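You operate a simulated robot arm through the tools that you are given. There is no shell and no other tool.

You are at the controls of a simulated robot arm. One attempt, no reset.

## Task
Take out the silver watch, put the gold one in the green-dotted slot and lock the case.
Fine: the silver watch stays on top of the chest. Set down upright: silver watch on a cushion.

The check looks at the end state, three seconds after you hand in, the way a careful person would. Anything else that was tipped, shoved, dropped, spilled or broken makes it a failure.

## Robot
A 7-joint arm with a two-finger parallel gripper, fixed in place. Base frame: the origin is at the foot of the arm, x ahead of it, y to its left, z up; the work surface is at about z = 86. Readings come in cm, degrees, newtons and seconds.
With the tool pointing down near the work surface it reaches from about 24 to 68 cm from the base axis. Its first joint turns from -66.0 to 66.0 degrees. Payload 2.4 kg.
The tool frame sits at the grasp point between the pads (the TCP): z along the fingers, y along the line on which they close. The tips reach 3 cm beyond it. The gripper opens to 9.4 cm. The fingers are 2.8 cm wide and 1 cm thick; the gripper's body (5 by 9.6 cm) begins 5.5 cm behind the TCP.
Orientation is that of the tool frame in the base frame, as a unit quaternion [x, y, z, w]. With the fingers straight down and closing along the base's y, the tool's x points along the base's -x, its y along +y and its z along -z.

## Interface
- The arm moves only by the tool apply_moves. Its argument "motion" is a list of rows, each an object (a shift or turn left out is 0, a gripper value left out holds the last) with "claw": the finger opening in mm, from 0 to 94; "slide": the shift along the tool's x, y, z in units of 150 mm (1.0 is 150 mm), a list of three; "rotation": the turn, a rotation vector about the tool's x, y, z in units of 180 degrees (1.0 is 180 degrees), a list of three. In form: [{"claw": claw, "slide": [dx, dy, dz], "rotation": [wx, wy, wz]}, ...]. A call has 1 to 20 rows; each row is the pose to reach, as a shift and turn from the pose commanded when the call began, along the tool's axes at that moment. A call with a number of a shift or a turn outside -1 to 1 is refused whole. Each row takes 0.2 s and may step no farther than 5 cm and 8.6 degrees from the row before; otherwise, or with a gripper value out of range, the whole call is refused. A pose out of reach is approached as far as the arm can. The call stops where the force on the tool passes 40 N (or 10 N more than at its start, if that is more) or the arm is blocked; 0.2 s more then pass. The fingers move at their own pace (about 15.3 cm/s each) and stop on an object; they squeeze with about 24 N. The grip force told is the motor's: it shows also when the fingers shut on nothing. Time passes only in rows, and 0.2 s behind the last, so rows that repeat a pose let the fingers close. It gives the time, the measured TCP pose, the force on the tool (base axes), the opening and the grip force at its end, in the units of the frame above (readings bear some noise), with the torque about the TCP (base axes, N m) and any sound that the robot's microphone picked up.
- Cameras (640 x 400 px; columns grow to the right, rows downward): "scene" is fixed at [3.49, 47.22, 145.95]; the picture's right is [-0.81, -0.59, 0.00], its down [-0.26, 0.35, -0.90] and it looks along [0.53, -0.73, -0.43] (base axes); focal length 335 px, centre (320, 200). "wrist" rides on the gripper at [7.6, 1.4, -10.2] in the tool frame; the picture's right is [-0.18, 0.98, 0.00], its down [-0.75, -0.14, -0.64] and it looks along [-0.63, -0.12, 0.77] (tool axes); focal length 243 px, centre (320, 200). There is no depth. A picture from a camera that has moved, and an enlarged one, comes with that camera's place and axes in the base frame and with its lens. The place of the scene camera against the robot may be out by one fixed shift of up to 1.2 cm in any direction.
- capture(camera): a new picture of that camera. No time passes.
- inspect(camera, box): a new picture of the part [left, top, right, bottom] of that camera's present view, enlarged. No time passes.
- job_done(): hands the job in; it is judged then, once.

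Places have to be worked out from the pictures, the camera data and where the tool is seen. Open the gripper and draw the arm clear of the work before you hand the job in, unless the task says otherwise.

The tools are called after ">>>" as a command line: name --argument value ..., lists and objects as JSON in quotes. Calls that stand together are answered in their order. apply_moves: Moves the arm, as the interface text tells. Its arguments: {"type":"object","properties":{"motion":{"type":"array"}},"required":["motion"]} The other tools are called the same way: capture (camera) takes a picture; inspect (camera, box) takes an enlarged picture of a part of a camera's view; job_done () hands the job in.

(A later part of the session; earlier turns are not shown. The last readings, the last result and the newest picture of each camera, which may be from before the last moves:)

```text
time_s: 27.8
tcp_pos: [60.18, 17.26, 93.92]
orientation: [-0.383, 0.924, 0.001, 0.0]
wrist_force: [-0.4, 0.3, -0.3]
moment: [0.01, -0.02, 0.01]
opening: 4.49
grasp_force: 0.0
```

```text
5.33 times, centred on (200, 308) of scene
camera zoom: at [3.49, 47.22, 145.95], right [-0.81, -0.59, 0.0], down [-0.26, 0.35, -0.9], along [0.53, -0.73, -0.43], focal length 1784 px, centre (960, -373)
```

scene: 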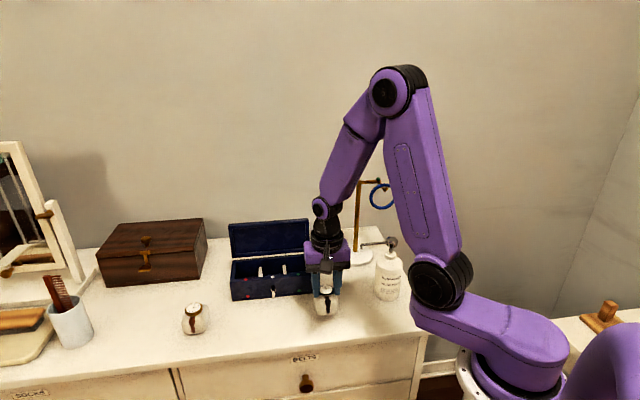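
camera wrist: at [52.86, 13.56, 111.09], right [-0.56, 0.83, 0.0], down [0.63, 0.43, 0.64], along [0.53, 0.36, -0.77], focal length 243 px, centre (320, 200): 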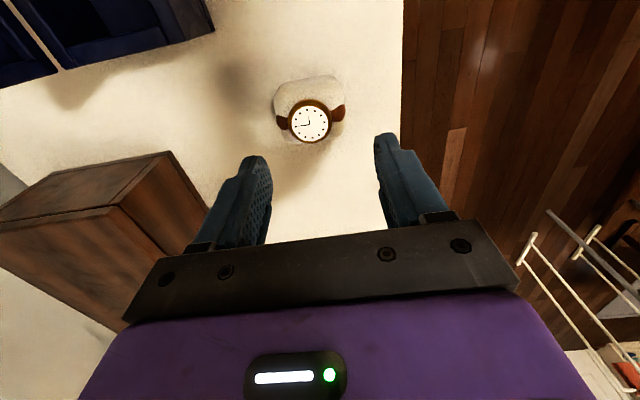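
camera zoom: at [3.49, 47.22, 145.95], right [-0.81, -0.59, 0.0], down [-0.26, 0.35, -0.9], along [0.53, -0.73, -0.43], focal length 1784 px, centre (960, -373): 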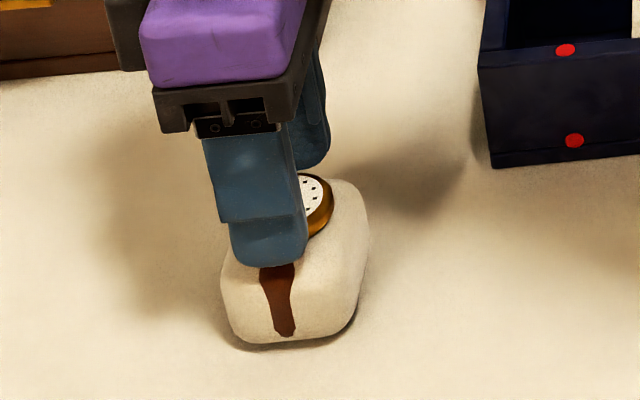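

At 45 mm the fingers clear the shoulders without contact. I close fully on the watch body.

>>> apply_moves --motion '[{"claw": 40}, {"claw": 36}, {"claw": 30}, {"claw": 20}, {"claw": 20}, {"claw": 20}]'

>>> inspect --camera "wrist" --box '[220, 90, 420, 220]'

>>> inspect --camera "scene" --box '[170, 270, 230, 345]'

```text
time_s: 29.2
tcp_pos: [60.17, 17.45, 94.16]
orientation: [-0.383, 0.924, 0.0, 0.0]
wrist_force: [1.0, 1.1, -0.6]
moment: [-0.04, -0.02, 0.01]
opening: 3.52
grasp_force: 24.2
```

```text
3.08 times, centred on (320, 155) of wrist
camera zoom: at [53.7, 13.08, 104.22], right [-0.56, 0.83, 0.0], down [0.63, 0.43, 0.64], along [0.53, 0.36, -0.77], focal length 746 px, centre (320, 338)
```

zoom: 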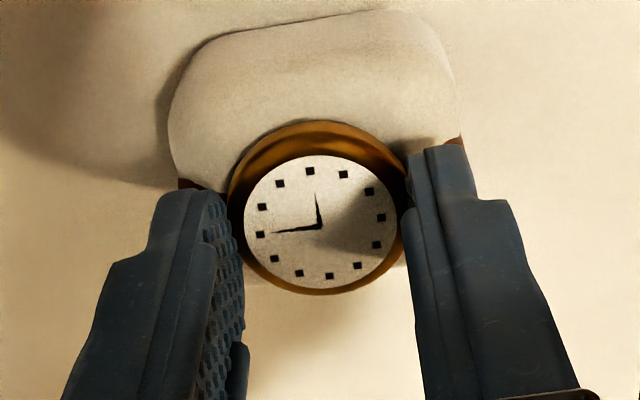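

```text
5.33 times, centred on (200, 308) of scene
camera zoom: at [3.49, 47.22, 145.95], right [-0.81, -0.59, 0.0], down [-0.26, 0.35, -0.9], along [0.53, -0.73, -0.43], focal length 1784 px, centre (960, -373)
```

zoom: 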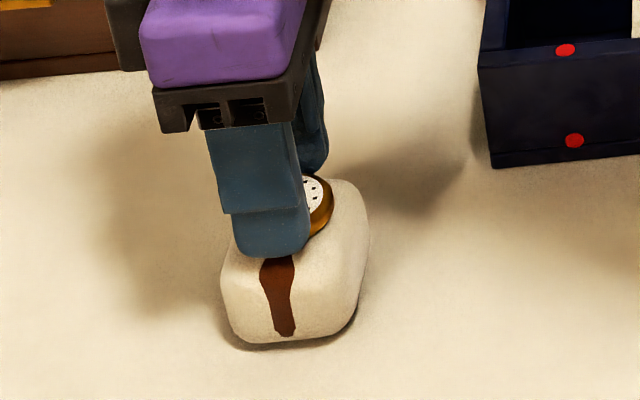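

The gold watch is gripped at 3.52 cm with balanced forces. I lift it 1 cm to test the hold.

>>> apply_moves --motion '[{"slide": [0, 0, -0.03]}, {"slide": [0, 0, -0.07]}, {"slide": [0, 0, -0.07]}]'

>>> inspect --camera "scene" --box '[170, 270, 230, 345]'

```text
time_s: 30.0
tcp_pos: [60.14, 17.26, 95.19]
orientation: [-0.383, 0.924, 0.0, 0.0]
wrist_force: [-0.2, -0.2, -1.2]
moment: [-0.02, -0.02, -0.02]
opening: 3.47
grasp_force: 23.7
```

```text
5.33 times, centred on (200, 308) of scene
camera zoom: at [3.5, 47.22, 145.95], right [-0.81, -0.59, 0.0], down [-0.26, 0.35, -0.9], along [0.53, -0.73, -0.43], focal length 1784 px, centre (960, -373)
```

zoom: 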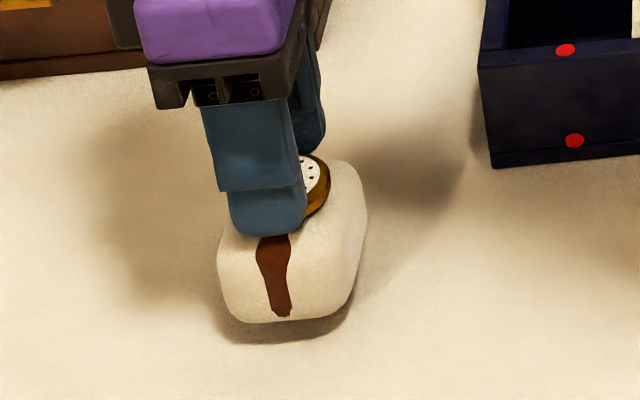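

The gold watch and cushion lift together. I raise them well clear and start carrying them toward the case.

>>> apply_moves --motion '[{"slide": [0, 0, -0.15]}, {"slide": [0, 0, -0.4]}, {"slide": [0, 0, -0.65]}, {"slide": [0.05, -0.02, -0.75]}, {"slide": [0.2, -0.1, -0.75]}, {"slide": [0.4, -0.2, -0.75]}, {"slide": [0.6, -0.3, -0.75]}, {"slide": [0.8, -0.4, -0.75]}, {"slide": [0.9, -0.45, -0.75]}, {"slide": [0.9, -0.45, -0.75]}]'

>>> capture --camera "scene"

```text
time_s: 32.2
tcp_pos: [55.45, 2.89, 106.37]
orientation: [-0.382, 0.924, 0.0, 0.001]
wrist_force: [0.2, -0.4, -0.5]
moment: [0.02, -0.02, -0.02]
opening: 3.43
grasp_force: 24.2
```

```text
taken
```

scene: 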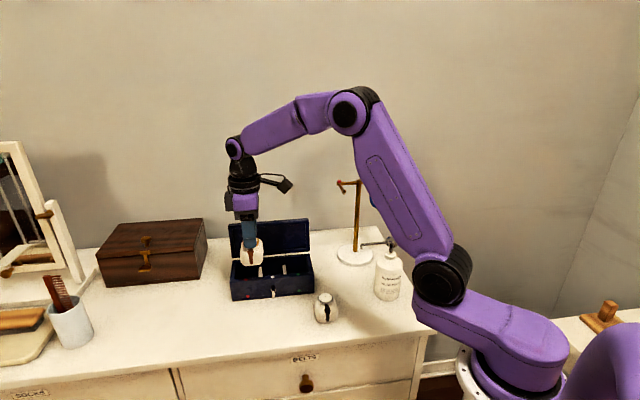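

The opening reading dropped slightly to 3.43, so I check the grip in the wrist camera and a scene close-up.

>>> inspect --camera "wrist" --box '[200, 60, 440, 220]'

>>> inspect --camera "scene" --box '[215, 195, 325, 305]'

```text
2.50 times, centred on (320, 140) of wrist
camera zoom: at [48.97, -1.27, 116.45], right [-0.56, 0.83, 0.0], down [0.63, 0.43, 0.64], along [0.53, 0.36, -0.77], focal length 606 px, centre (320, 350)
```

zoom: 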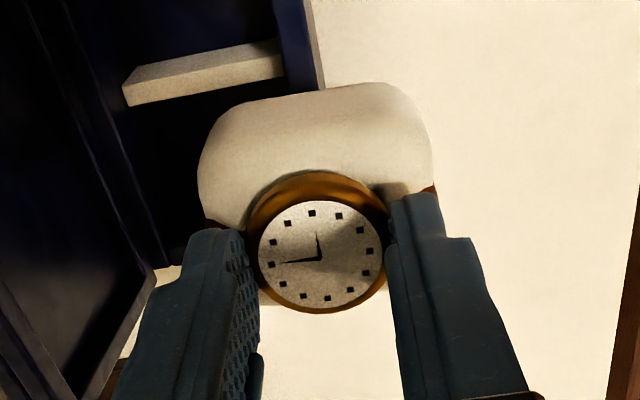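

```text
3.64 times, centred on (270, 250) of scene
camera zoom: at [3.5, 47.22, 145.95], right [-0.81, -0.59, 0.0], down [-0.26, 0.35, -0.9], along [0.53, -0.73, -0.43], focal length 1217 px, centre (502, 18)
```

zoom: 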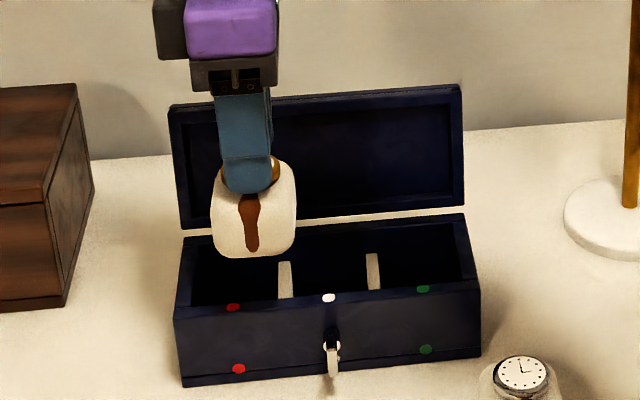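

I zoom closer to check whether the watch has tilted in the grip.

>>> inspect --camera "wrist" --box '[220, 90, 420, 220]'

>>> inspect --camera "scene" --box '[215, 225, 275, 285]'

```text
3.08 times, centred on (320, 155) of wrist
camera zoom: at [48.97, -1.27, 116.45], right [-0.56, 0.83, 0.0], down [0.63, 0.43, 0.64], along [0.53, 0.36, -0.77], focal length 746 px, centre (320, 338)
```

zoom: 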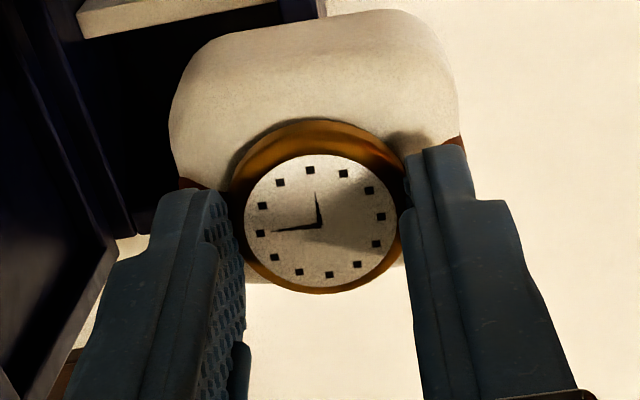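

```text
6.67 times, centred on (245, 255) of scene
camera zoom: at [3.5, 47.22, 145.95], right [-0.81, -0.59, 0.0], down [-0.26, 0.35, -0.9], along [0.53, -0.73, -0.43], focal length 2231 px, centre (820, -167)
```

zoom: 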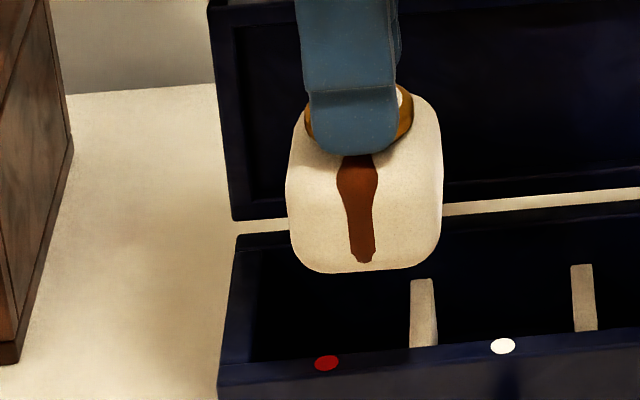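

The wrist picture matches the one before the lift, so there is no slip. I carry on to above the green slot and lower until the cushion is just above the rim.

>>> apply_moves --motion '[{"slide": [0.15, -0.06, 0]}, {"slide": [0.35, -0.14, 0]}, {"slide": [0.55, -0.22, 0]}, {"slide": [0.693, -0.275, 0]}, {"slide": [0.693, -0.275, 0.1]}, {"slide": [0.693, -0.275, 0.25]}, {"slide": [0.693, -0.275, 0.3]}, {"slide": [0.693, -0.275, 0.3]}]'

>>> capture --camera "wrist"

>>> inspect --camera "wrist" --box '[180, 40, 440, 220]'

>>> inspect --camera "scene" --box '[215, 195, 325, 305]'

```text
time_s: 34.0
tcp_pos: [51.01, -7.4, 101.83]
orientation: [-0.383, 0.924, 0.0, 0.0]
wrist_force: [0.5, 0.0, -0.5]
moment: [0.01, 0.06, 0.01]
opening: 3.43
grasp_force: 23.5
```

```text
taken
camera wrist: at [44.6, -11.61, 112.1], right [-0.56, 0.83, 0.0], down [0.63, 0.43, 0.64], along [0.53, 0.36, -0.77], focal length 243 px, centre (320, 200)
```

wrist: 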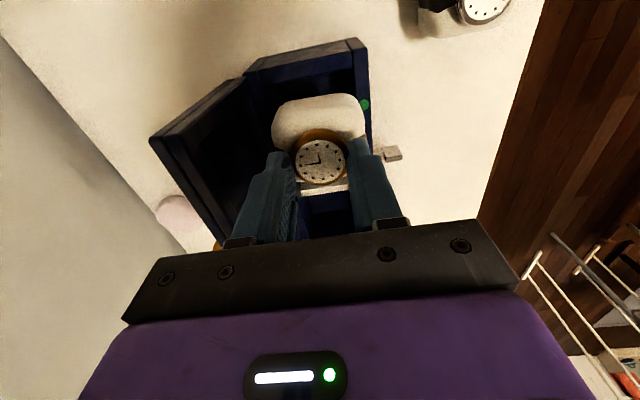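

```text
2.22 times, centred on (310, 130) of wrist
camera zoom: at [44.6, -11.61, 112.1], right [-0.56, 0.83, 0.0], down [0.63, 0.43, 0.64], along [0.53, 0.36, -0.77], focal length 539 px, centre (342, 356)
```

zoom: 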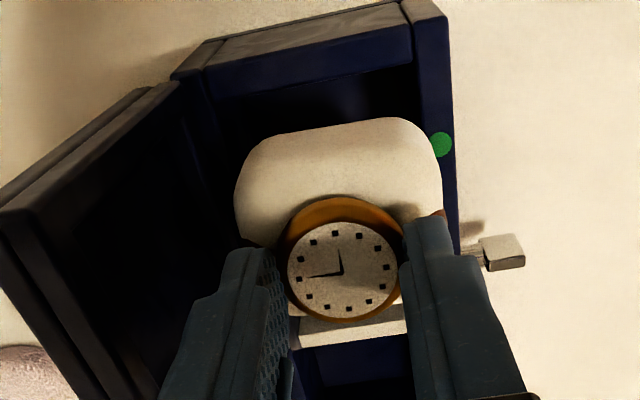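

```text
3.64 times, centred on (270, 250) of scene
camera zoom: at [3.5, 47.22, 145.95], right [-0.81, -0.59, 0.0], down [-0.26, 0.35, -0.9], along [0.53, -0.73, -0.43], focal length 1217 px, centre (502, 18)
```

zoom: 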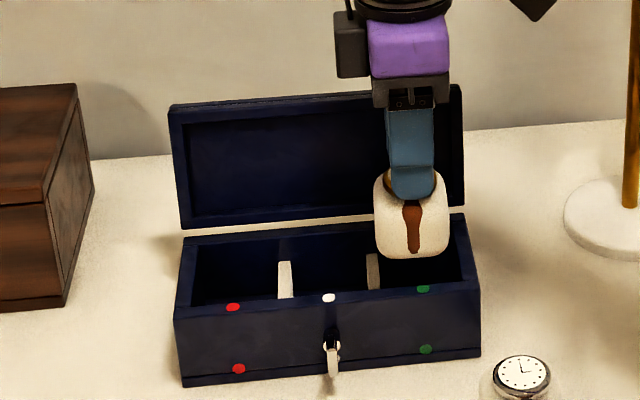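

The cushion hangs over the green slot. I zoom in from both cameras to check the side-to-side alignment before lowering.

>>> inspect --camera "wrist" --box '[255, 75, 385, 215]'

>>> inspect --camera "scene" --box '[290, 230, 350, 290]'

>>> inspect --camera "scene" --box '[300, 200, 370, 240]'

```text
2.86 times, centred on (320, 145) of wrist
camera zoom: at [44.6, -11.61, 112.1], right [-0.56, 0.83, 0.0], down [0.63, 0.43, 0.64], along [0.53, 0.36, -0.77], focal length 693 px, centre (320, 357)
```

zoom: 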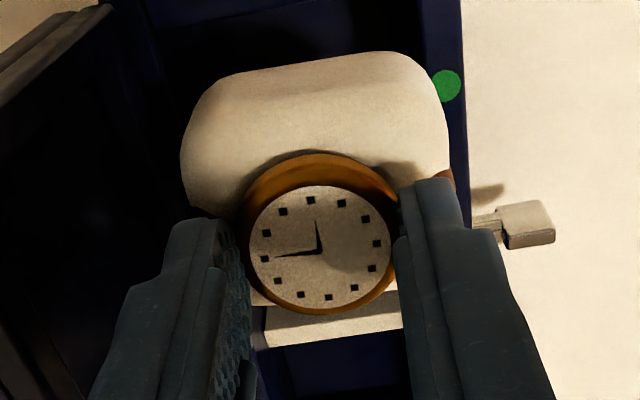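

```text
6.67 times, centred on (320, 260) of scene
camera zoom: at [3.5, 47.22, 145.95], right [-0.81, -0.59, 0.0], down [-0.26, 0.35, -0.9], along [0.53, -0.73, -0.43], focal length 2231 px, centre (320, -200)
```

zoom: 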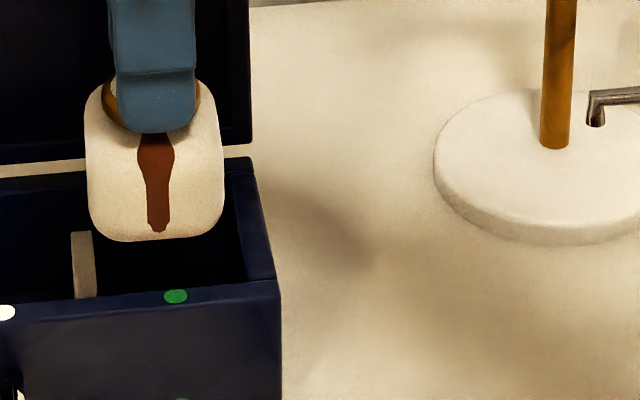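

```text
9.14 times, centred on (335, 220) of scene
camera zoom: at [3.5, 47.22, 145.95], right [-0.81, -0.59, 0.0], down [-0.26, 0.35, -0.9], along [0.53, -0.73, -0.43], focal length 3059 px, centre (183, 17)
```

zoom: 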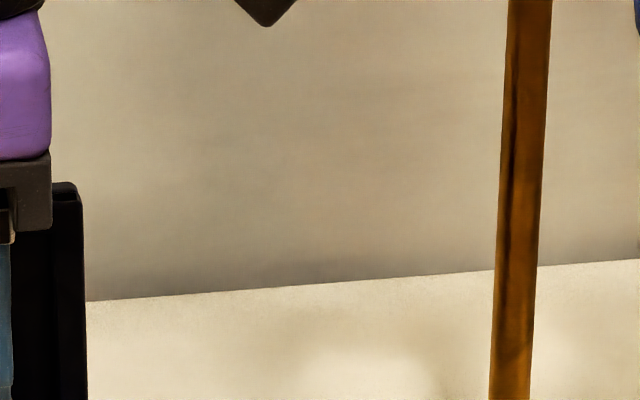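

The scene shows the cushion about 2.5 mm too far left and 4 mm too far forward of the slot centre. I correct both and lower until the cushion bottom is just at the rim.

>>> apply_moves --motion '[{"slide": [0.017, -0.027, 0.0]}, {"slide": [0.017, -0.027, 0.06]}, {"slide": [0.017, -0.027, 0.12]}, {"slide": [0.017, -0.027, 0.12]}]'

>>> inspect --camera "wrist" --box '[255, 75, 385, 215]'

>>> inspect --camera "scene" --box '[275, 220, 345, 290]'

>>> capture --camera "wrist"

```text
time_s: 35.0
tcp_pos: [51.16, -7.93, 100.05]
orientation: [-0.383, 0.924, 0.0, 0.0]
wrist_force: [0.0, -0.6, -1.0]
moment: [0.0, 0.05, -0.01]
opening: 3.39
grasp_force: 24.4
```

```text
2.86 times, centred on (320, 145) of wrist
camera zoom: at [44.71, -12.05, 110.29], right [-0.56, 0.83, 0.0], down [0.63, 0.43, 0.64], along [0.53, 0.36, -0.77], focal length 693 px, centre (320, 357)
```

zoom: 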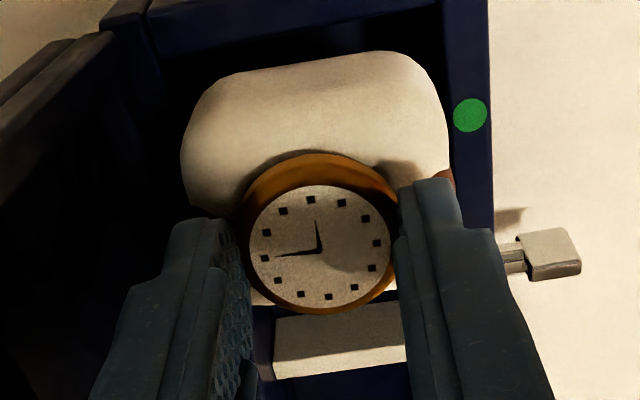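

```text
5.71 times, centred on (310, 255) of scene
camera zoom: at [3.5, 47.22, 145.95], right [-0.81, -0.59, 0.0], down [-0.26, 0.35, -0.9], along [0.53, -0.73, -0.43], focal length 1912 px, centre (377, -114)
```

zoom: 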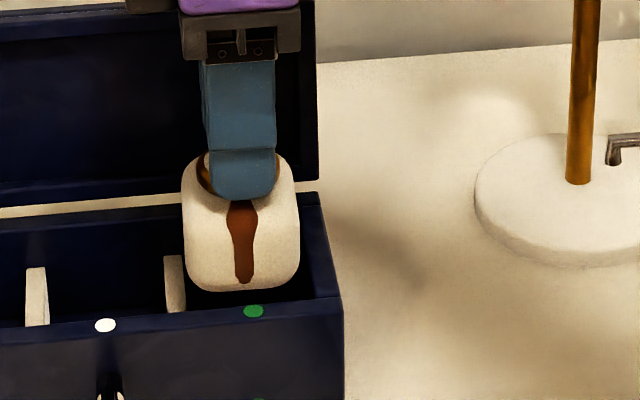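

```text
taken
camera wrist: at [44.71, -12.05, 110.29], right [-0.56, 0.83, 0.0], down [0.63, 0.43, 0.64], along [0.53, 0.36, -0.77], focal length 243 px, centre (320, 200)
```

wrist: 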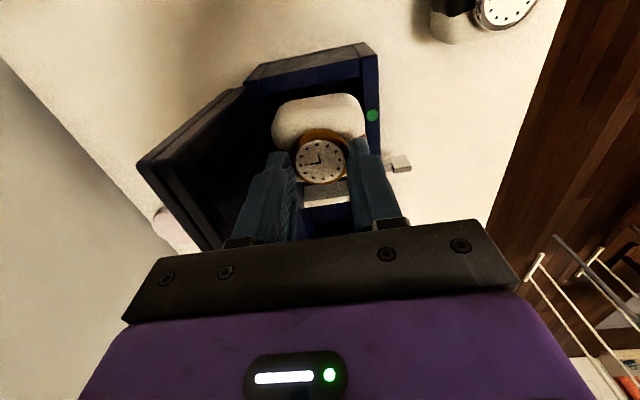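

The alignment looks good side to side: the slot spans evenly around the cushion. Before going lower I check the clearance between the gripper body and the open lid.

>>> inspect --camera "wrist" --box '[110, 60, 290, 280]'

>>> inspect --camera "scene" --box '[280, 190, 350, 240]'

```text
1.82 times, centred on (200, 170) of wrist
camera zoom: at [44.71, -12.05, 110.29], right [-0.56, 0.83, 0.0], down [0.63, 0.43, 0.64], along [0.53, 0.36, -0.77], focal length 441 px, centre (538, 254)
```

zoom: 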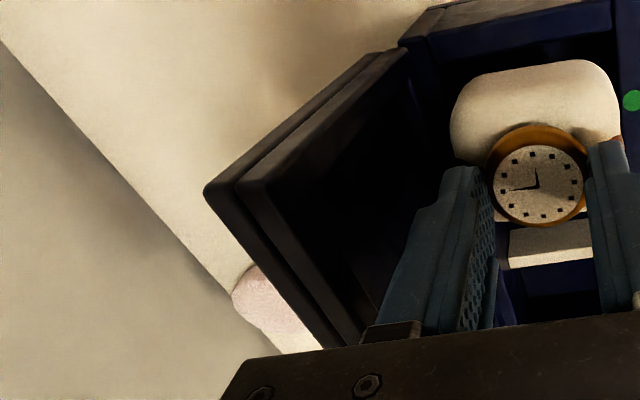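

```text
8.00 times, centred on (315, 215) of scene
camera zoom: at [3.5, 47.22, 145.95], right [-0.81, -0.59, 0.0], down [-0.26, 0.35, -0.9], along [0.53, -0.73, -0.43], focal length 2677 px, centre (360, 80)
```

zoom: 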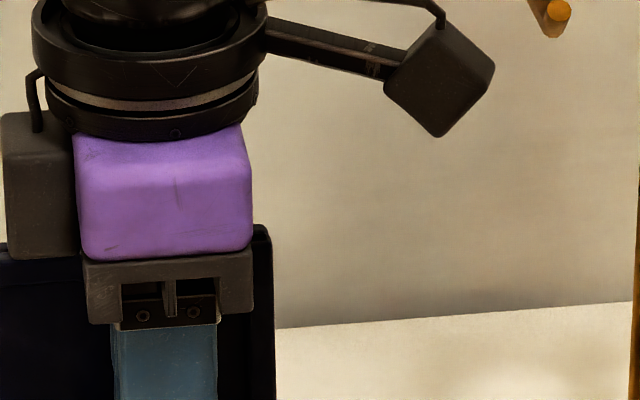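

The lid's front rim top is at about n=47.0 and the gripper body edge will reach about 46.3, a slim but workable gap. I lower slowly in small steps, watching the forces.

>>> apply_moves --motion '[{"slide": [0.0, 0, 0.04]}, {"slide": [0.0, 0, 0.08]}, {"slide": [0.0, 0, 0.12]}, {"slide": [0.0, 0, 0.12]}]'

>>> inspect --camera "wrist" --box '[110, 60, 390, 280]'

>>> inspect --camera "scene" --box '[275, 220, 345, 290]'

```text
time_s: 36.0
tcp_pos: [51.11, -7.8, 98.32]
orientation: [-0.383, 0.924, 0.0, 0.0]
wrist_force: [0.4, -0.3, -1.2]
moment: [-0.01, 0.04, -0.02]
opening: 3.36
grasp_force: 23.7
```

```text
1.82 times, centred on (250, 170) of wrist
camera zoom: at [44.62, -12.03, 108.54], right [-0.56, 0.83, 0.0], down [0.63, 0.43, 0.64], along [0.53, 0.36, -0.77], focal length 441 px, centre (447, 254)
```

zoom: 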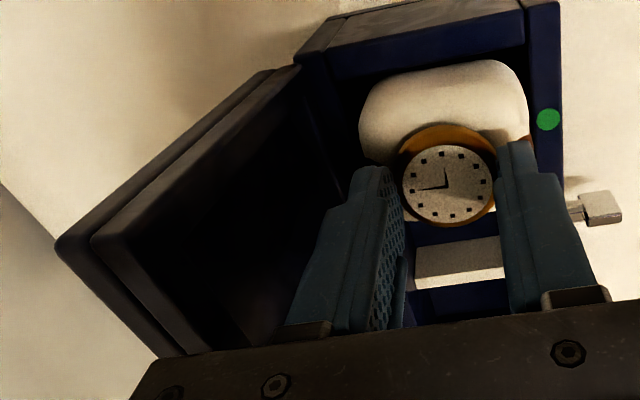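

```text
5.71 times, centred on (310, 255) of scene
camera zoom: at [3.5, 47.22, 145.95], right [-0.81, -0.59, 0.0], down [-0.26, 0.35, -0.9], along [0.53, -0.73, -0.43], focal length 1912 px, centre (377, -114)
```

zoom: 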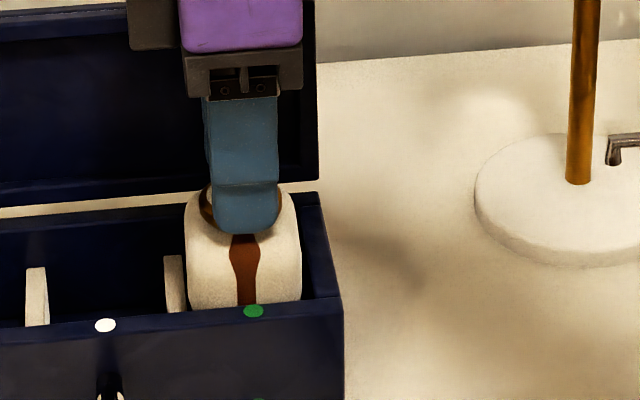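

The cushion is entering the slot freely, and the lid rim estimate is unchanged. I nudge 1 mm right and lower further.

>>> apply_moves --motion '[{"slide": [0.006, 0, 0.02]}, {"slide": [0.006, 0, 0.05]}, {"slide": [0.006, 0, 0.08]}, {"slide": [0.006, 0, 0.11]}, {"slide": [0.006, 0, 0.11]}]'

>>> inspect --camera "scene" --box '[275, 220, 345, 290]'

>>> inspect --camera "wrist" --box '[80, 60, 390, 290]'

```text
time_s: 37.2
tcp_pos: [51.08, -7.82, 96.74]
orientation: [-0.383, 0.924, 0.0, 0.0]
wrist_force: [-0.4, -0.4, -0.6]
moment: [0.03, 0.05, 0.03]
opening: 3.38
grasp_force: 23.9
```

```text
5.71 times, centred on (310, 255) of scene
camera zoom: at [3.5, 47.22, 145.95], right [-0.81, -0.59, 0.0], down [-0.26, 0.35, -0.9], along [0.53, -0.73, -0.43], focal length 1912 px, centre (377, -114)
```

zoom: 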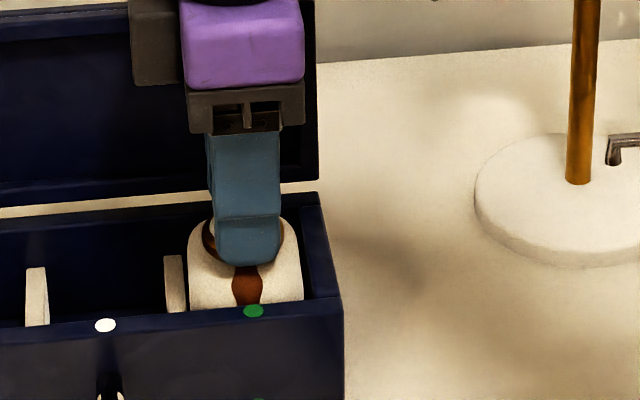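

```text
1.74 times, centred on (235, 175) of wrist
camera zoom: at [44.58, -12.08, 106.79], right [-0.56, 0.83, 0.0], down [0.63, 0.43, 0.64], along [0.53, 0.36, -0.77], focal length 422 px, centre (468, 244)
```

zoom: 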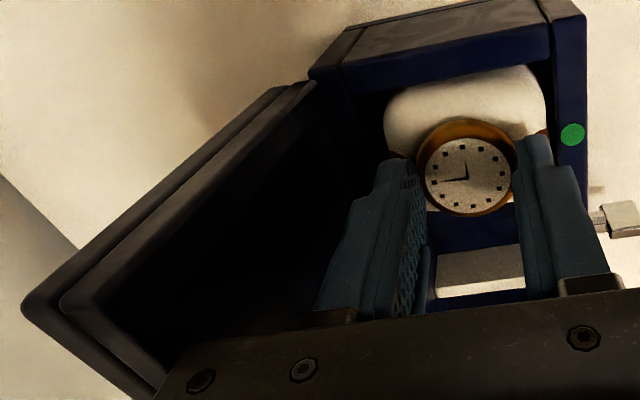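

The rim line of the lid fits my estimate with about 0.8 cm to the gripper body. I lower nearly to the floor of the slot.

>>> apply_moves --motion '[{"slide": [0.0, 0, 0.03]}, {"slide": [0.0, 0, 0.06]}, {"slide": [0.0, 0, 0.085]}, {"slide": [0.0, 0, 0.085]}]'

>>> inspect --camera "scene" --box '[275, 220, 345, 290]'

>>> inspect --camera "wrist" --box '[80, 60, 390, 290]'

```text
time_s: 38.2
tcp_pos: [51.05, -8.04, 95.31]
orientation: [-0.383, 0.924, 0.0, 0.0]
wrist_force: [-0.9, 0.8, -1.1]
moment: [-0.01, 0.0, -0.01]
opening: 3.36
grasp_force: 23.8
```

```text
5.71 times, centred on (310, 255) of scene
camera zoom: at [3.5, 47.22, 145.95], right [-0.81, -0.59, 0.0], down [-0.26, 0.35, -0.9], along [0.53, -0.73, -0.43], focal length 1912 px, centre (377, -114)
```

zoom: 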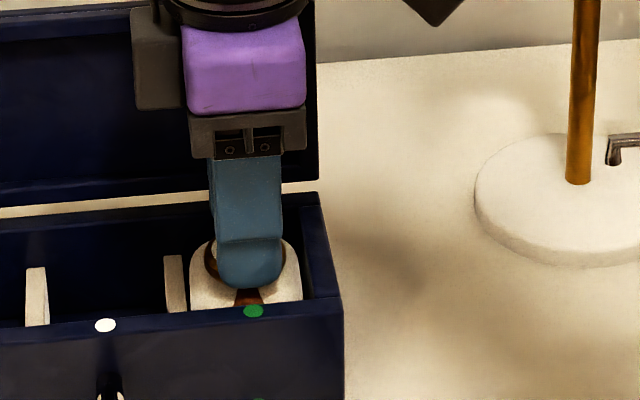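

```text
1.74 times, centred on (235, 175) of wrist
camera zoom: at [44.59, -12.15, 105.51], right [-0.56, 0.83, 0.0], down [0.63, 0.43, 0.64], along [0.53, 0.36, -0.77], focal length 422 px, centre (468, 244)
```

zoom: 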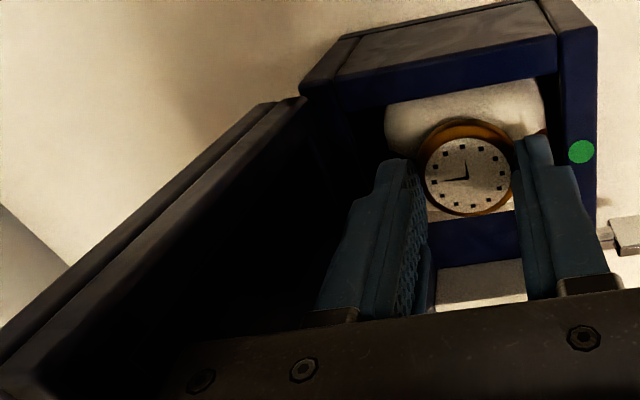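

There is no side or upward force yet. I lower in 1.5 mm steps to find the floor.

>>> apply_moves --motion '[{"slide": [0.0, 0, 0.01]}, {"slide": [0.0, 0, 0.018]}, {"slide": [0.0, 0, 0.018]}]'

```text
time_s: 39.0
tcp_pos: [51.06, -8.02, 95.23]
orientation: [-0.383, 0.924, -0.001, 0.001]
wrist_force: [-5.3, -0.8, 27.1]
moment: [-0.1, 0.43, 0.04]
opening: 3.35
grasp_force: 24.0
```

Contact: 27 N upward with no tilting moment, so the cushion sits flat on the slot floor. I back off a millimetre to unload and look.

>>> apply_moves --motion '[{"slide": [0.0, 0, -0.005]}, {"slide": [0.0, 0, -0.009]}, {"slide": [0.0, 0, -0.009]}]'

>>> inspect --camera "scene" --box '[285, 235, 335, 285]'

>>> inspect --camera "wrist" --box '[255, 75, 385, 215]'

```text
time_s: 39.8
tcp_pos: [51.03, -7.79, 95.27]
orientation: [-0.383, 0.924, -0.001, 0.001]
wrist_force: [3.5, -3.1, 10.7]
moment: [-0.04, -0.3, -0.03]
opening: 3.35
grasp_force: 23.5
```

```text
8.00 times, centred on (310, 260) of scene
camera zoom: at [3.49, 47.22, 145.96], right [-0.81, -0.59, 0.0], down [-0.26, 0.35, -0.9], along [0.53, -0.73, -0.43], focal length 2677 px, centre (400, -280)
```

zoom: 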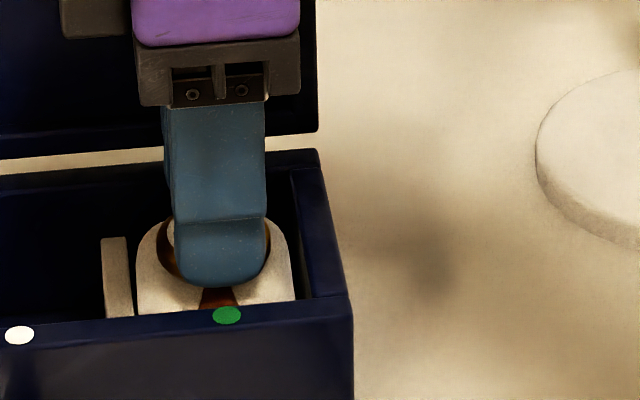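

```text
2.86 times, centred on (320, 145) of wrist
camera zoom: at [44.56, -12.09, 105.39], right [-0.56, 0.83, 0.0], down [0.63, 0.43, 0.64], along [0.53, 0.36, -0.77], focal length 693 px, centre (320, 357)
```

zoom: 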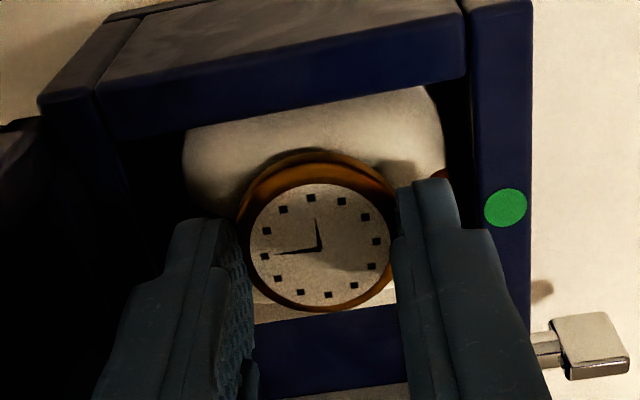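

The residual load is small, and the tips (z≈92.3) sit about level with the rim, so there is room to open. I ease up slightly, open to 46 mm and lift straight up.

>>> apply_moves --motion '[{"slide": [0.0, 0, -0.005]}, {"slide": [0.0, 0, -0.005]}, {"claw": 36, "slide": [0.0, 0, -0.005]}, {"claw": 40, "slide": [0.0, 0, -0.005]}, {"claw": 46, "slide": [0.0, 0, -0.005]}, {"claw": 46, "slide": [0.0, 0, -0.005]}, {"claw": 46, "slide": [0.0, 0, -0.005]}]'

>>> inspect --camera "scene" --box '[285, 235, 335, 285]'

>>> inspect --camera "wrist" --box '[255, 75, 385, 215]'

```text
time_s: 41.4
tcp_pos: [50.89, -7.85, 95.32]
orientation: [-0.383, 0.924, 0.0, 0.0]
wrist_force: [-0.2, 0.1, -0.1]
moment: [0.01, 0.0, -0.01]
opening: 4.6
grasp_force: 0.0
```

```text
8.00 times, centred on (310, 260) of scene
camera zoom: at [3.49, 47.22, 145.95], right [-0.81, -0.59, 0.0], down [-0.26, 0.35, -0.9], along [0.53, -0.73, -0.43], focal length 2677 px, centre (400, -280)
```

zoom: 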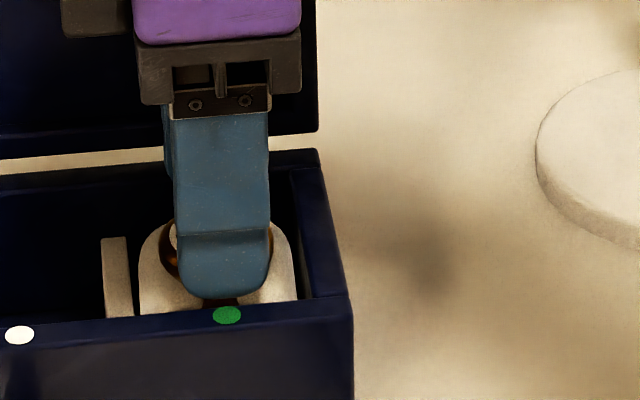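

```text
2.86 times, centred on (320, 145) of wrist
camera zoom: at [44.53, -12.09, 105.45], right [-0.56, 0.83, 0.0], down [0.63, 0.43, 0.64], along [0.53, 0.36, -0.77], focal length 693 px, centre (320, 357)
```

zoom: 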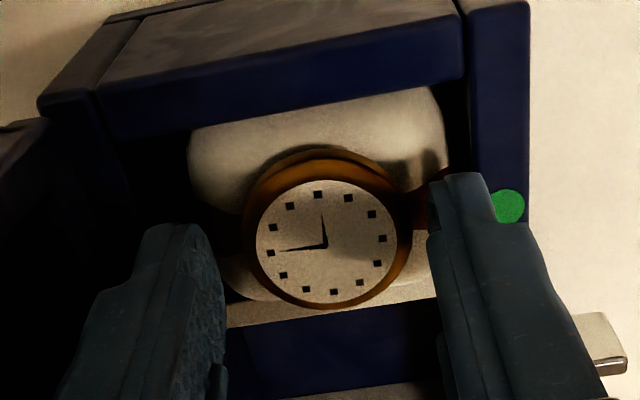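

Released with no force on the tool, and the gold watch sits in the green slot. I rise straight up out of the case.

>>> apply_moves --motion '[{"slide": [0.0, 0, -0.06]}, {"slide": [0.0, 0, -0.16]}, {"slide": [0.0, 0, -0.35]}, {"slide": [0.0, 0, -0.6]}, {"slide": [0.0, 0, -0.85]}, {"slide": [0.0, 0, -0.95]}, {"slide": [0.0, 0, -0.95]}]'

>>> capture --camera "wrist"

>>> inspect --camera "scene" --box '[215, 205, 335, 310]'

>>> capture --camera "scene"

```text
time_s: 43.0
tcp_pos: [50.95, -7.81, 109.59]
orientation: [-0.383, 0.924, 0.0, 0.0]
wrist_force: [-0.5, 0.3, 0.8]
moment: [0.03, -0.01, 0.03]
opening: 4.61
grasp_force: 0.1
```

```text
taken
camera wrist: at [44.56, -12.13, 119.73], right [-0.56, 0.83, 0.0], down [0.63, 0.43, 0.64], along [0.53, 0.36, -0.77], focal length 243 px, centre (320, 200)
```

wrist: 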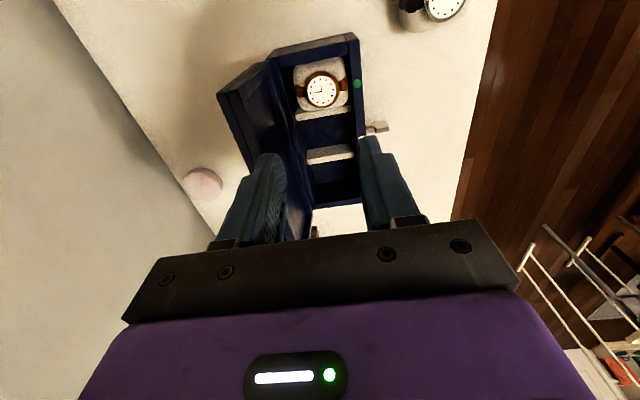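

```text
3.81 times, centred on (275, 258) of scene
camera zoom: at [3.49, 47.22, 145.95], right [-0.81, -0.59, 0.0], down [-0.26, 0.35, -0.9], along [0.53, -0.73, -0.43], focal length 1275 px, centre (491, -19)
```

zoom: 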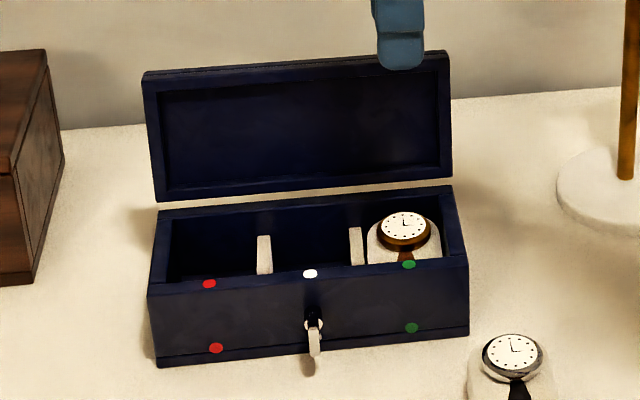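

```text
taken
```

scene: 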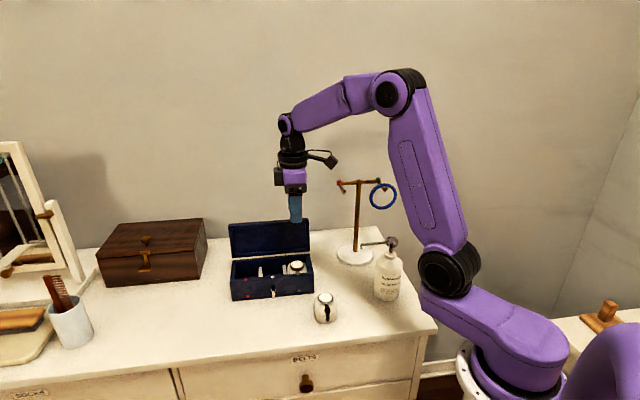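

The gold watch sits upright in the green slot and the silver one stands on the dresser top. Next is the lid: I close the fingers and move high over the lid to a spot behind its middle.

>>> apply_moves --motion '[{"claw": 0, "slide": [-0.1, -0.1, -0.02]}, {"claw": 0, "slide": [-0.22, -0.25, -0.02]}, {"slide": [-0.35, -0.4, -0.02]}, {"slide": [-0.43, -0.55, -0.02]}, {"slide": [-0.43, -0.7, -0.02]}, {"slide": [-0.43, -0.72, -0.02]}, {"slide": [-0.43, -0.72, -0.02]}]'

>>> capture --camera "scene"

>>> capture --camera "wrist"

```text
time_s: 44.6
tcp_pos: [63.18, -11.0, 109.83]
orientation: [-0.384, 0.923, 0.0, 0.001]
wrist_force: [1.0, -0.9, 0.1]
moment: [-0.01, 0.01, -0.02]
opening: 0.0
grasp_force: 24.2
```

```text
taken
```

scene: 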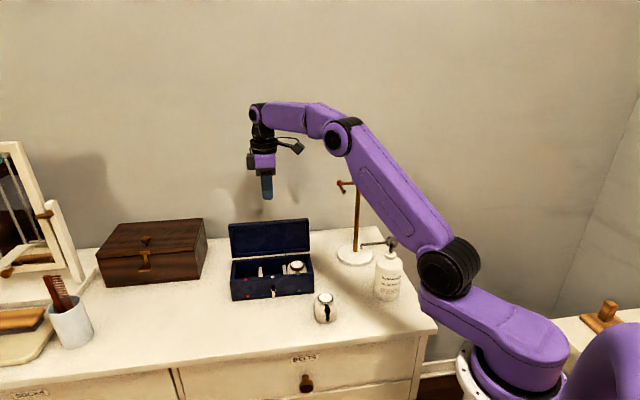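

```text
taken
camera wrist: at [56.69, -15.15, 120.02], right [-0.56, 0.83, 0.0], down [0.63, 0.43, 0.64], along [0.53, 0.36, -0.77], focal length 243 px, centre (320, 200)
```

wrist: 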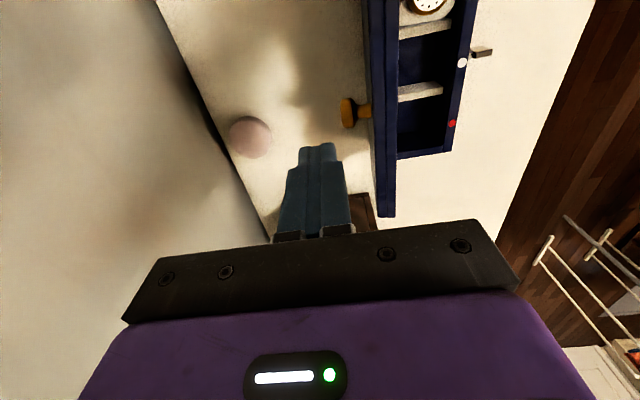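

There is a brass knob on the outside of the lid and a small pink ball far behind the case, which I must stay clear of. I zoom in on the knob.

>>> inspect --camera "wrist" --box '[310, 50, 430, 220]'

>>> inspect --camera "wrist" --box '[200, 80, 400, 220]'

```text
2.35 times, centred on (370, 135) of wrist
camera zoom: at [56.69, -15.15, 120.02], right [-0.56, 0.83, 0.0], down [0.63, 0.43, 0.64], along [0.53, 0.36, -0.77], focal length 571 px, centre (202, 353)
```

zoom: 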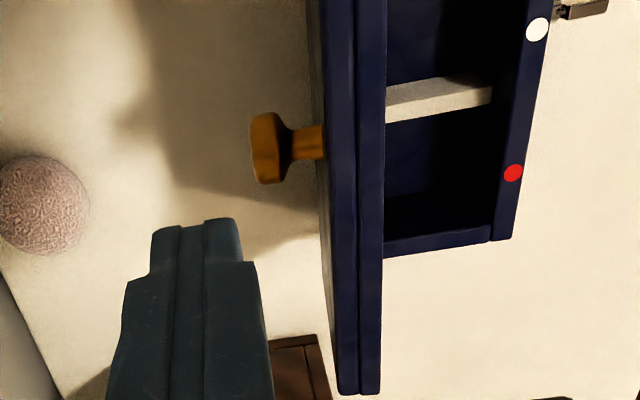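

```text
2.86 times, centred on (300, 150) of wrist
camera zoom: at [56.69, -15.15, 120.02], right [-0.56, 0.83, 0.0], down [0.63, 0.43, 0.64], along [0.53, 0.36, -0.77], focal length 693 px, centre (377, 343)
```

zoom: 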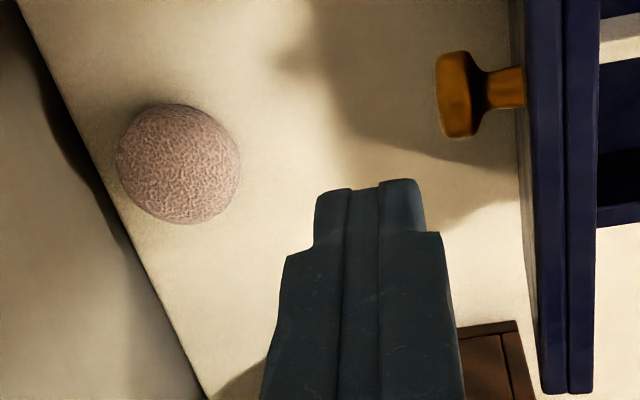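

The knob sits near the lid's free edge, at about e=36.9, z≈100, sticking out behind. Gripping it lets me close the lid under control, so I turn the tool 90° back at this height with the fingers open to 5 cm.

>>> apply_moves --motion '[{"claw": 50, "slide": [0, 0.01, 0], "rotation": [0, 0, 0.042]}, {"slide": [0, 0.02, 0], "rotation": [0, 0, 0.084]}, {"slide": [0, 0.03, 0], "rotation": [0, 0, 0.126]}, {"slide": [0, 0.04, 0], "rotation": [0, 0, 0.168]}, {"slide": [0, 0.05, 0], "rotation": [0, 0, 0.21]}, {"slide": [0, 0.06, 0], "rotation": [0, 0, 0.252]}, {"slide": [0, 0.07, 0], "rotation": [0, 0, 0.294]}, {"slide": [0, 0.08, 0], "rotation": [0, 0, 0.336]}, {"slide": [0, 0.09, 0], "rotation": [0, 0, 0.378]}, {"slide": [0, 0.093, 0], "rotation": [0, 0, 0.42]}, {"slide": [0, 0.093, 0], "rotation": [0, 0, 0.462]}, {"slide": [0, 0.093, 0], "rotation": [0, 0, 0.5]}, {"slide": [0, 0.093, 0], "rotation": [0, 0, 0.5]}]'

>>> capture --camera "wrist"

>>> inspect --camera "wrist" --box '[240, 60, 400, 180]'

```text
time_s: 47.4
tcp_pos: [62.21, -10.07, 109.99]
orientation: [0.384, 0.923, -0.001, 0.0]
wrist_force: [-0.8, 0.4, -0.1]
moment: [0.01, 0.0, 0.0]
opening: 5.0
grasp_force: 0.0
```

```text
taken
camera wrist: at [57.78, -3.42, 120.02], right [0.83, 0.56, 0.0], down [0.43, -0.63, 0.64], along [0.36, -0.53, -0.77], focal length 243 px, centre (320, 200)
```

wrist: 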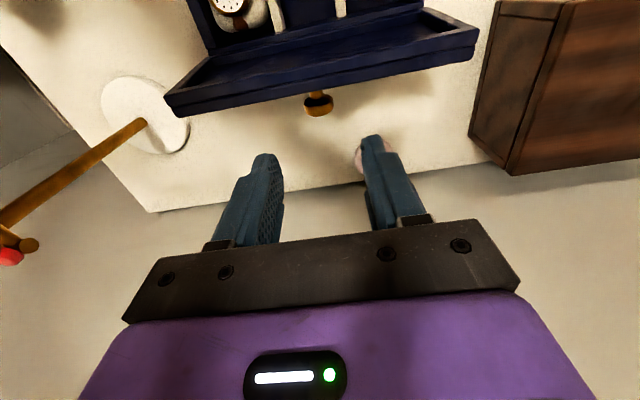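

```text
3.33 times, centred on (320, 120) of wrist
camera zoom: at [57.78, -3.42, 120.02], right [0.83, 0.56, 0.0], down [0.43, -0.63, 0.64], along [0.36, -0.53, -0.77], focal length 809 px, centre (320, 467)
```

zoom: 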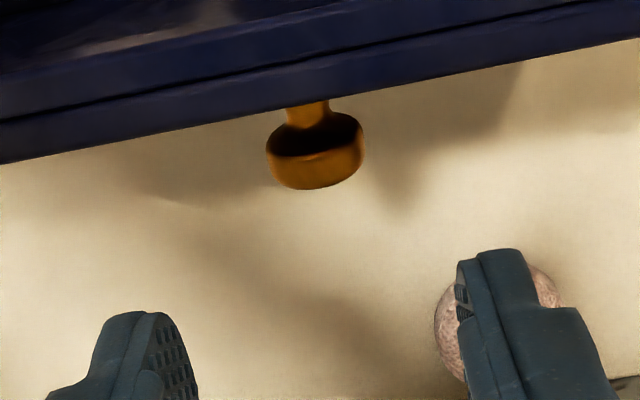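

The two views place the knob head centre at about n=50.1, e=36.8, z=100.3, and it is 2.5 cm wide. I lower the open fingers on both sides of it.

>>> apply_moves --motion '[{"slide": [0.053, 0, 0.0]}, {"slide": [0.053, 0, 0.2]}, {"slide": [0.053, 0, 0.4]}, {"slide": [0.053, 0, 0.52]}, {"slide": [0.053, 0, 0.52]}]'

>>> capture --camera "wrist"

>>> inspect --camera "wrist" --box '[240, 100, 400, 220]'

>>> inspect --camera "scene" --box '[215, 165, 335, 305]'

```text
time_s: 48.6
tcp_pos: [61.63, -9.41, 101.96]
orientation: [0.383, 0.924, 0.001, 0.0]
wrist_force: [0.1, -0.4, 0.3]
moment: [0.0, 0.04, 0.0]
opening: 4.98
grasp_force: 0.0
```

```text
taken
camera wrist: at [57.23, -2.82, 112.07], right [0.83, 0.56, 0.0], down [0.43, -0.63, 0.64], along [0.36, -0.53, -0.77], focal length 243 px, centre (320, 200)
```

wrist: 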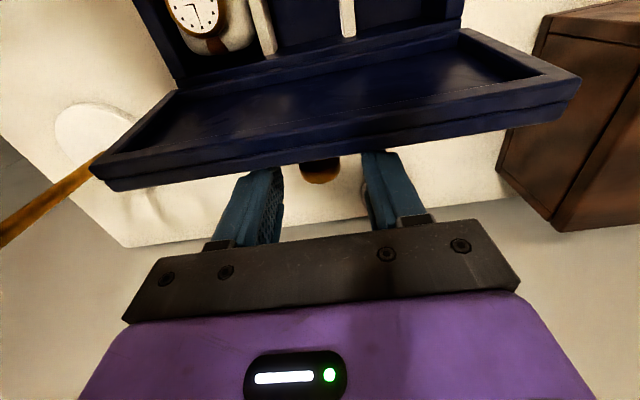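

```text
3.33 times, centred on (320, 160) of wrist
camera zoom: at [57.23, -2.82, 112.07], right [0.83, 0.56, 0.0], down [0.43, -0.63, 0.64], along [0.36, -0.53, -0.77], focal length 809 px, centre (320, 333)
```

zoom: 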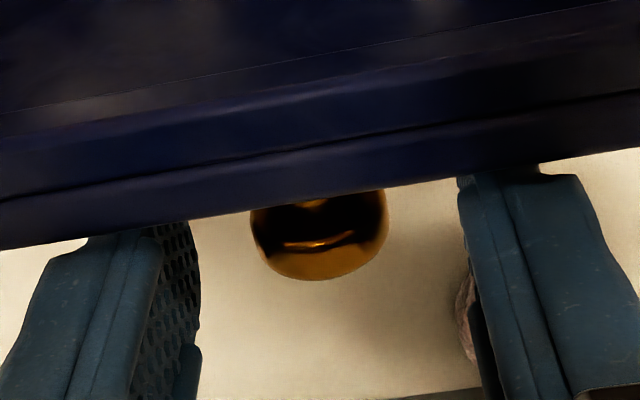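

```text
2.86 times, centred on (275, 235) of scene
camera zoom: at [3.49, 47.22, 145.95], right [-0.81, -0.59, 0.0], down [-0.26, 0.35, -0.9], along [0.53, -0.73, -0.43], focal length 956 px, centre (449, 100)
```

zoom: 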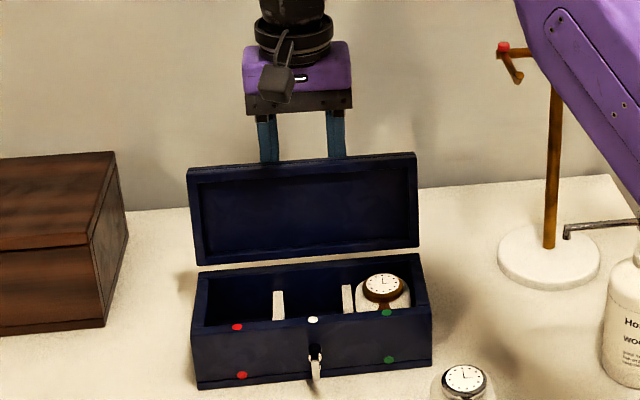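

The knob head is centred between the fingers, about 2 cm below the TCP. I close on it.

>>> apply_moves --motion '[{"claw": 40, "slide": [0, -0.006, 0]}, {"claw": 32, "slide": [0, -0.006, 0]}, {"claw": 28, "slide": [0, -0.006, 0]}, {"claw": 22, "slide": [0, -0.006, 0]}, {"claw": 15, "slide": [0, -0.006, 0]}, {"claw": 15, "slide": [0, -0.006, 0]}]'

>>> inspect --camera "wrist" --box '[240, 100, 400, 220]'

```text
time_s: 50.0
tcp_pos: [61.64, -9.37, 102.06]
orientation: [0.382, 0.924, 0.0, 0.0]
wrist_force: [4.6, 2.9, -0.4]
moment: [0.02, -0.21, -0.11]
opening: 2.34
grasp_force: 24.2
```

```text
3.33 times, centred on (320, 160) of wrist
camera zoom: at [57.19, -2.83, 112.13], right [0.83, 0.57, 0.0], down [0.43, -0.63, 0.64], along [0.36, -0.53, -0.77], focal length 809 px, centre (320, 333)
```

zoom: 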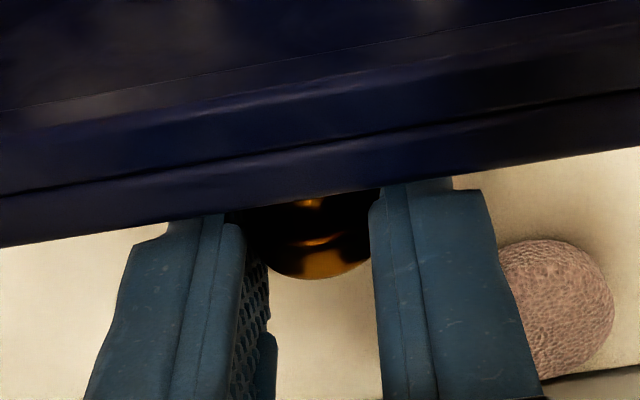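

The knob is held at 2.34 cm. I take the side load off and swing it along the first part of the arc about the hinge (near n=46.3, z=92), slowly.

>>> apply_moves --motion '[{"slide": [0.0, 0.005, 0.0]}, {"slide": [0.028, 0.005, -0.012]}, {"slide": [0.057, 0.005, -0.024]}, {"slide": [0.087, 0.005, -0.034]}, {"slide": [0.117, 0.005, -0.043]}, {"slide": [0.117, 0.005, -0.043]}]'

>>> inspect --camera "wrist" --box '[200, 80, 440, 230]'

>>> inspect --camera "scene" --box '[215, 165, 335, 305]'

```text
time_s: 51.4
tcp_pos: [60.3, -8.2, 102.72]
orientation: [0.383, 0.924, 0.0, 0.0]
wrist_force: [0.4, -2.0, -7.1]
moment: [-0.3, -0.28, 0.01]
opening: 2.3
grasp_force: 24.1
```

```text
2.67 times, centred on (320, 155) of wrist
camera zoom: at [55.95, -1.68, 112.82], right [0.83, 0.56, 0.0], down [0.43, -0.63, 0.64], along [0.36, -0.53, -0.77], focal length 647 px, centre (320, 320)
```

zoom: 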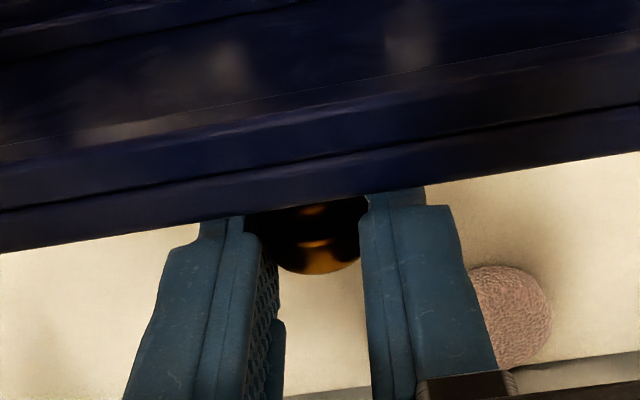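

```text
2.86 times, centred on (275, 235) of scene
camera zoom: at [3.51, 47.21, 145.96], right [-0.81, -0.59, 0.0], down [-0.26, 0.35, -0.9], along [0.53, -0.73, -0.43], focal length 956 px, centre (449, 100)
```

zoom: 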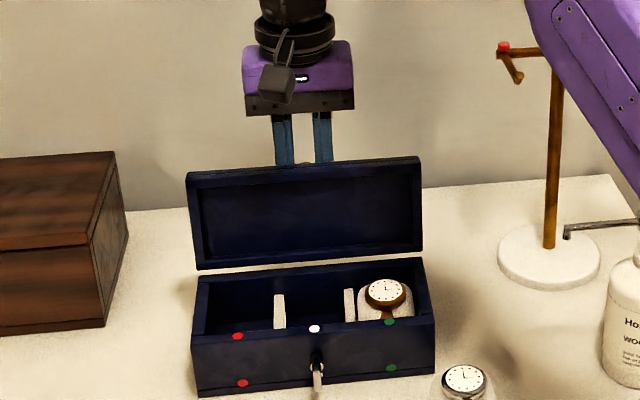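

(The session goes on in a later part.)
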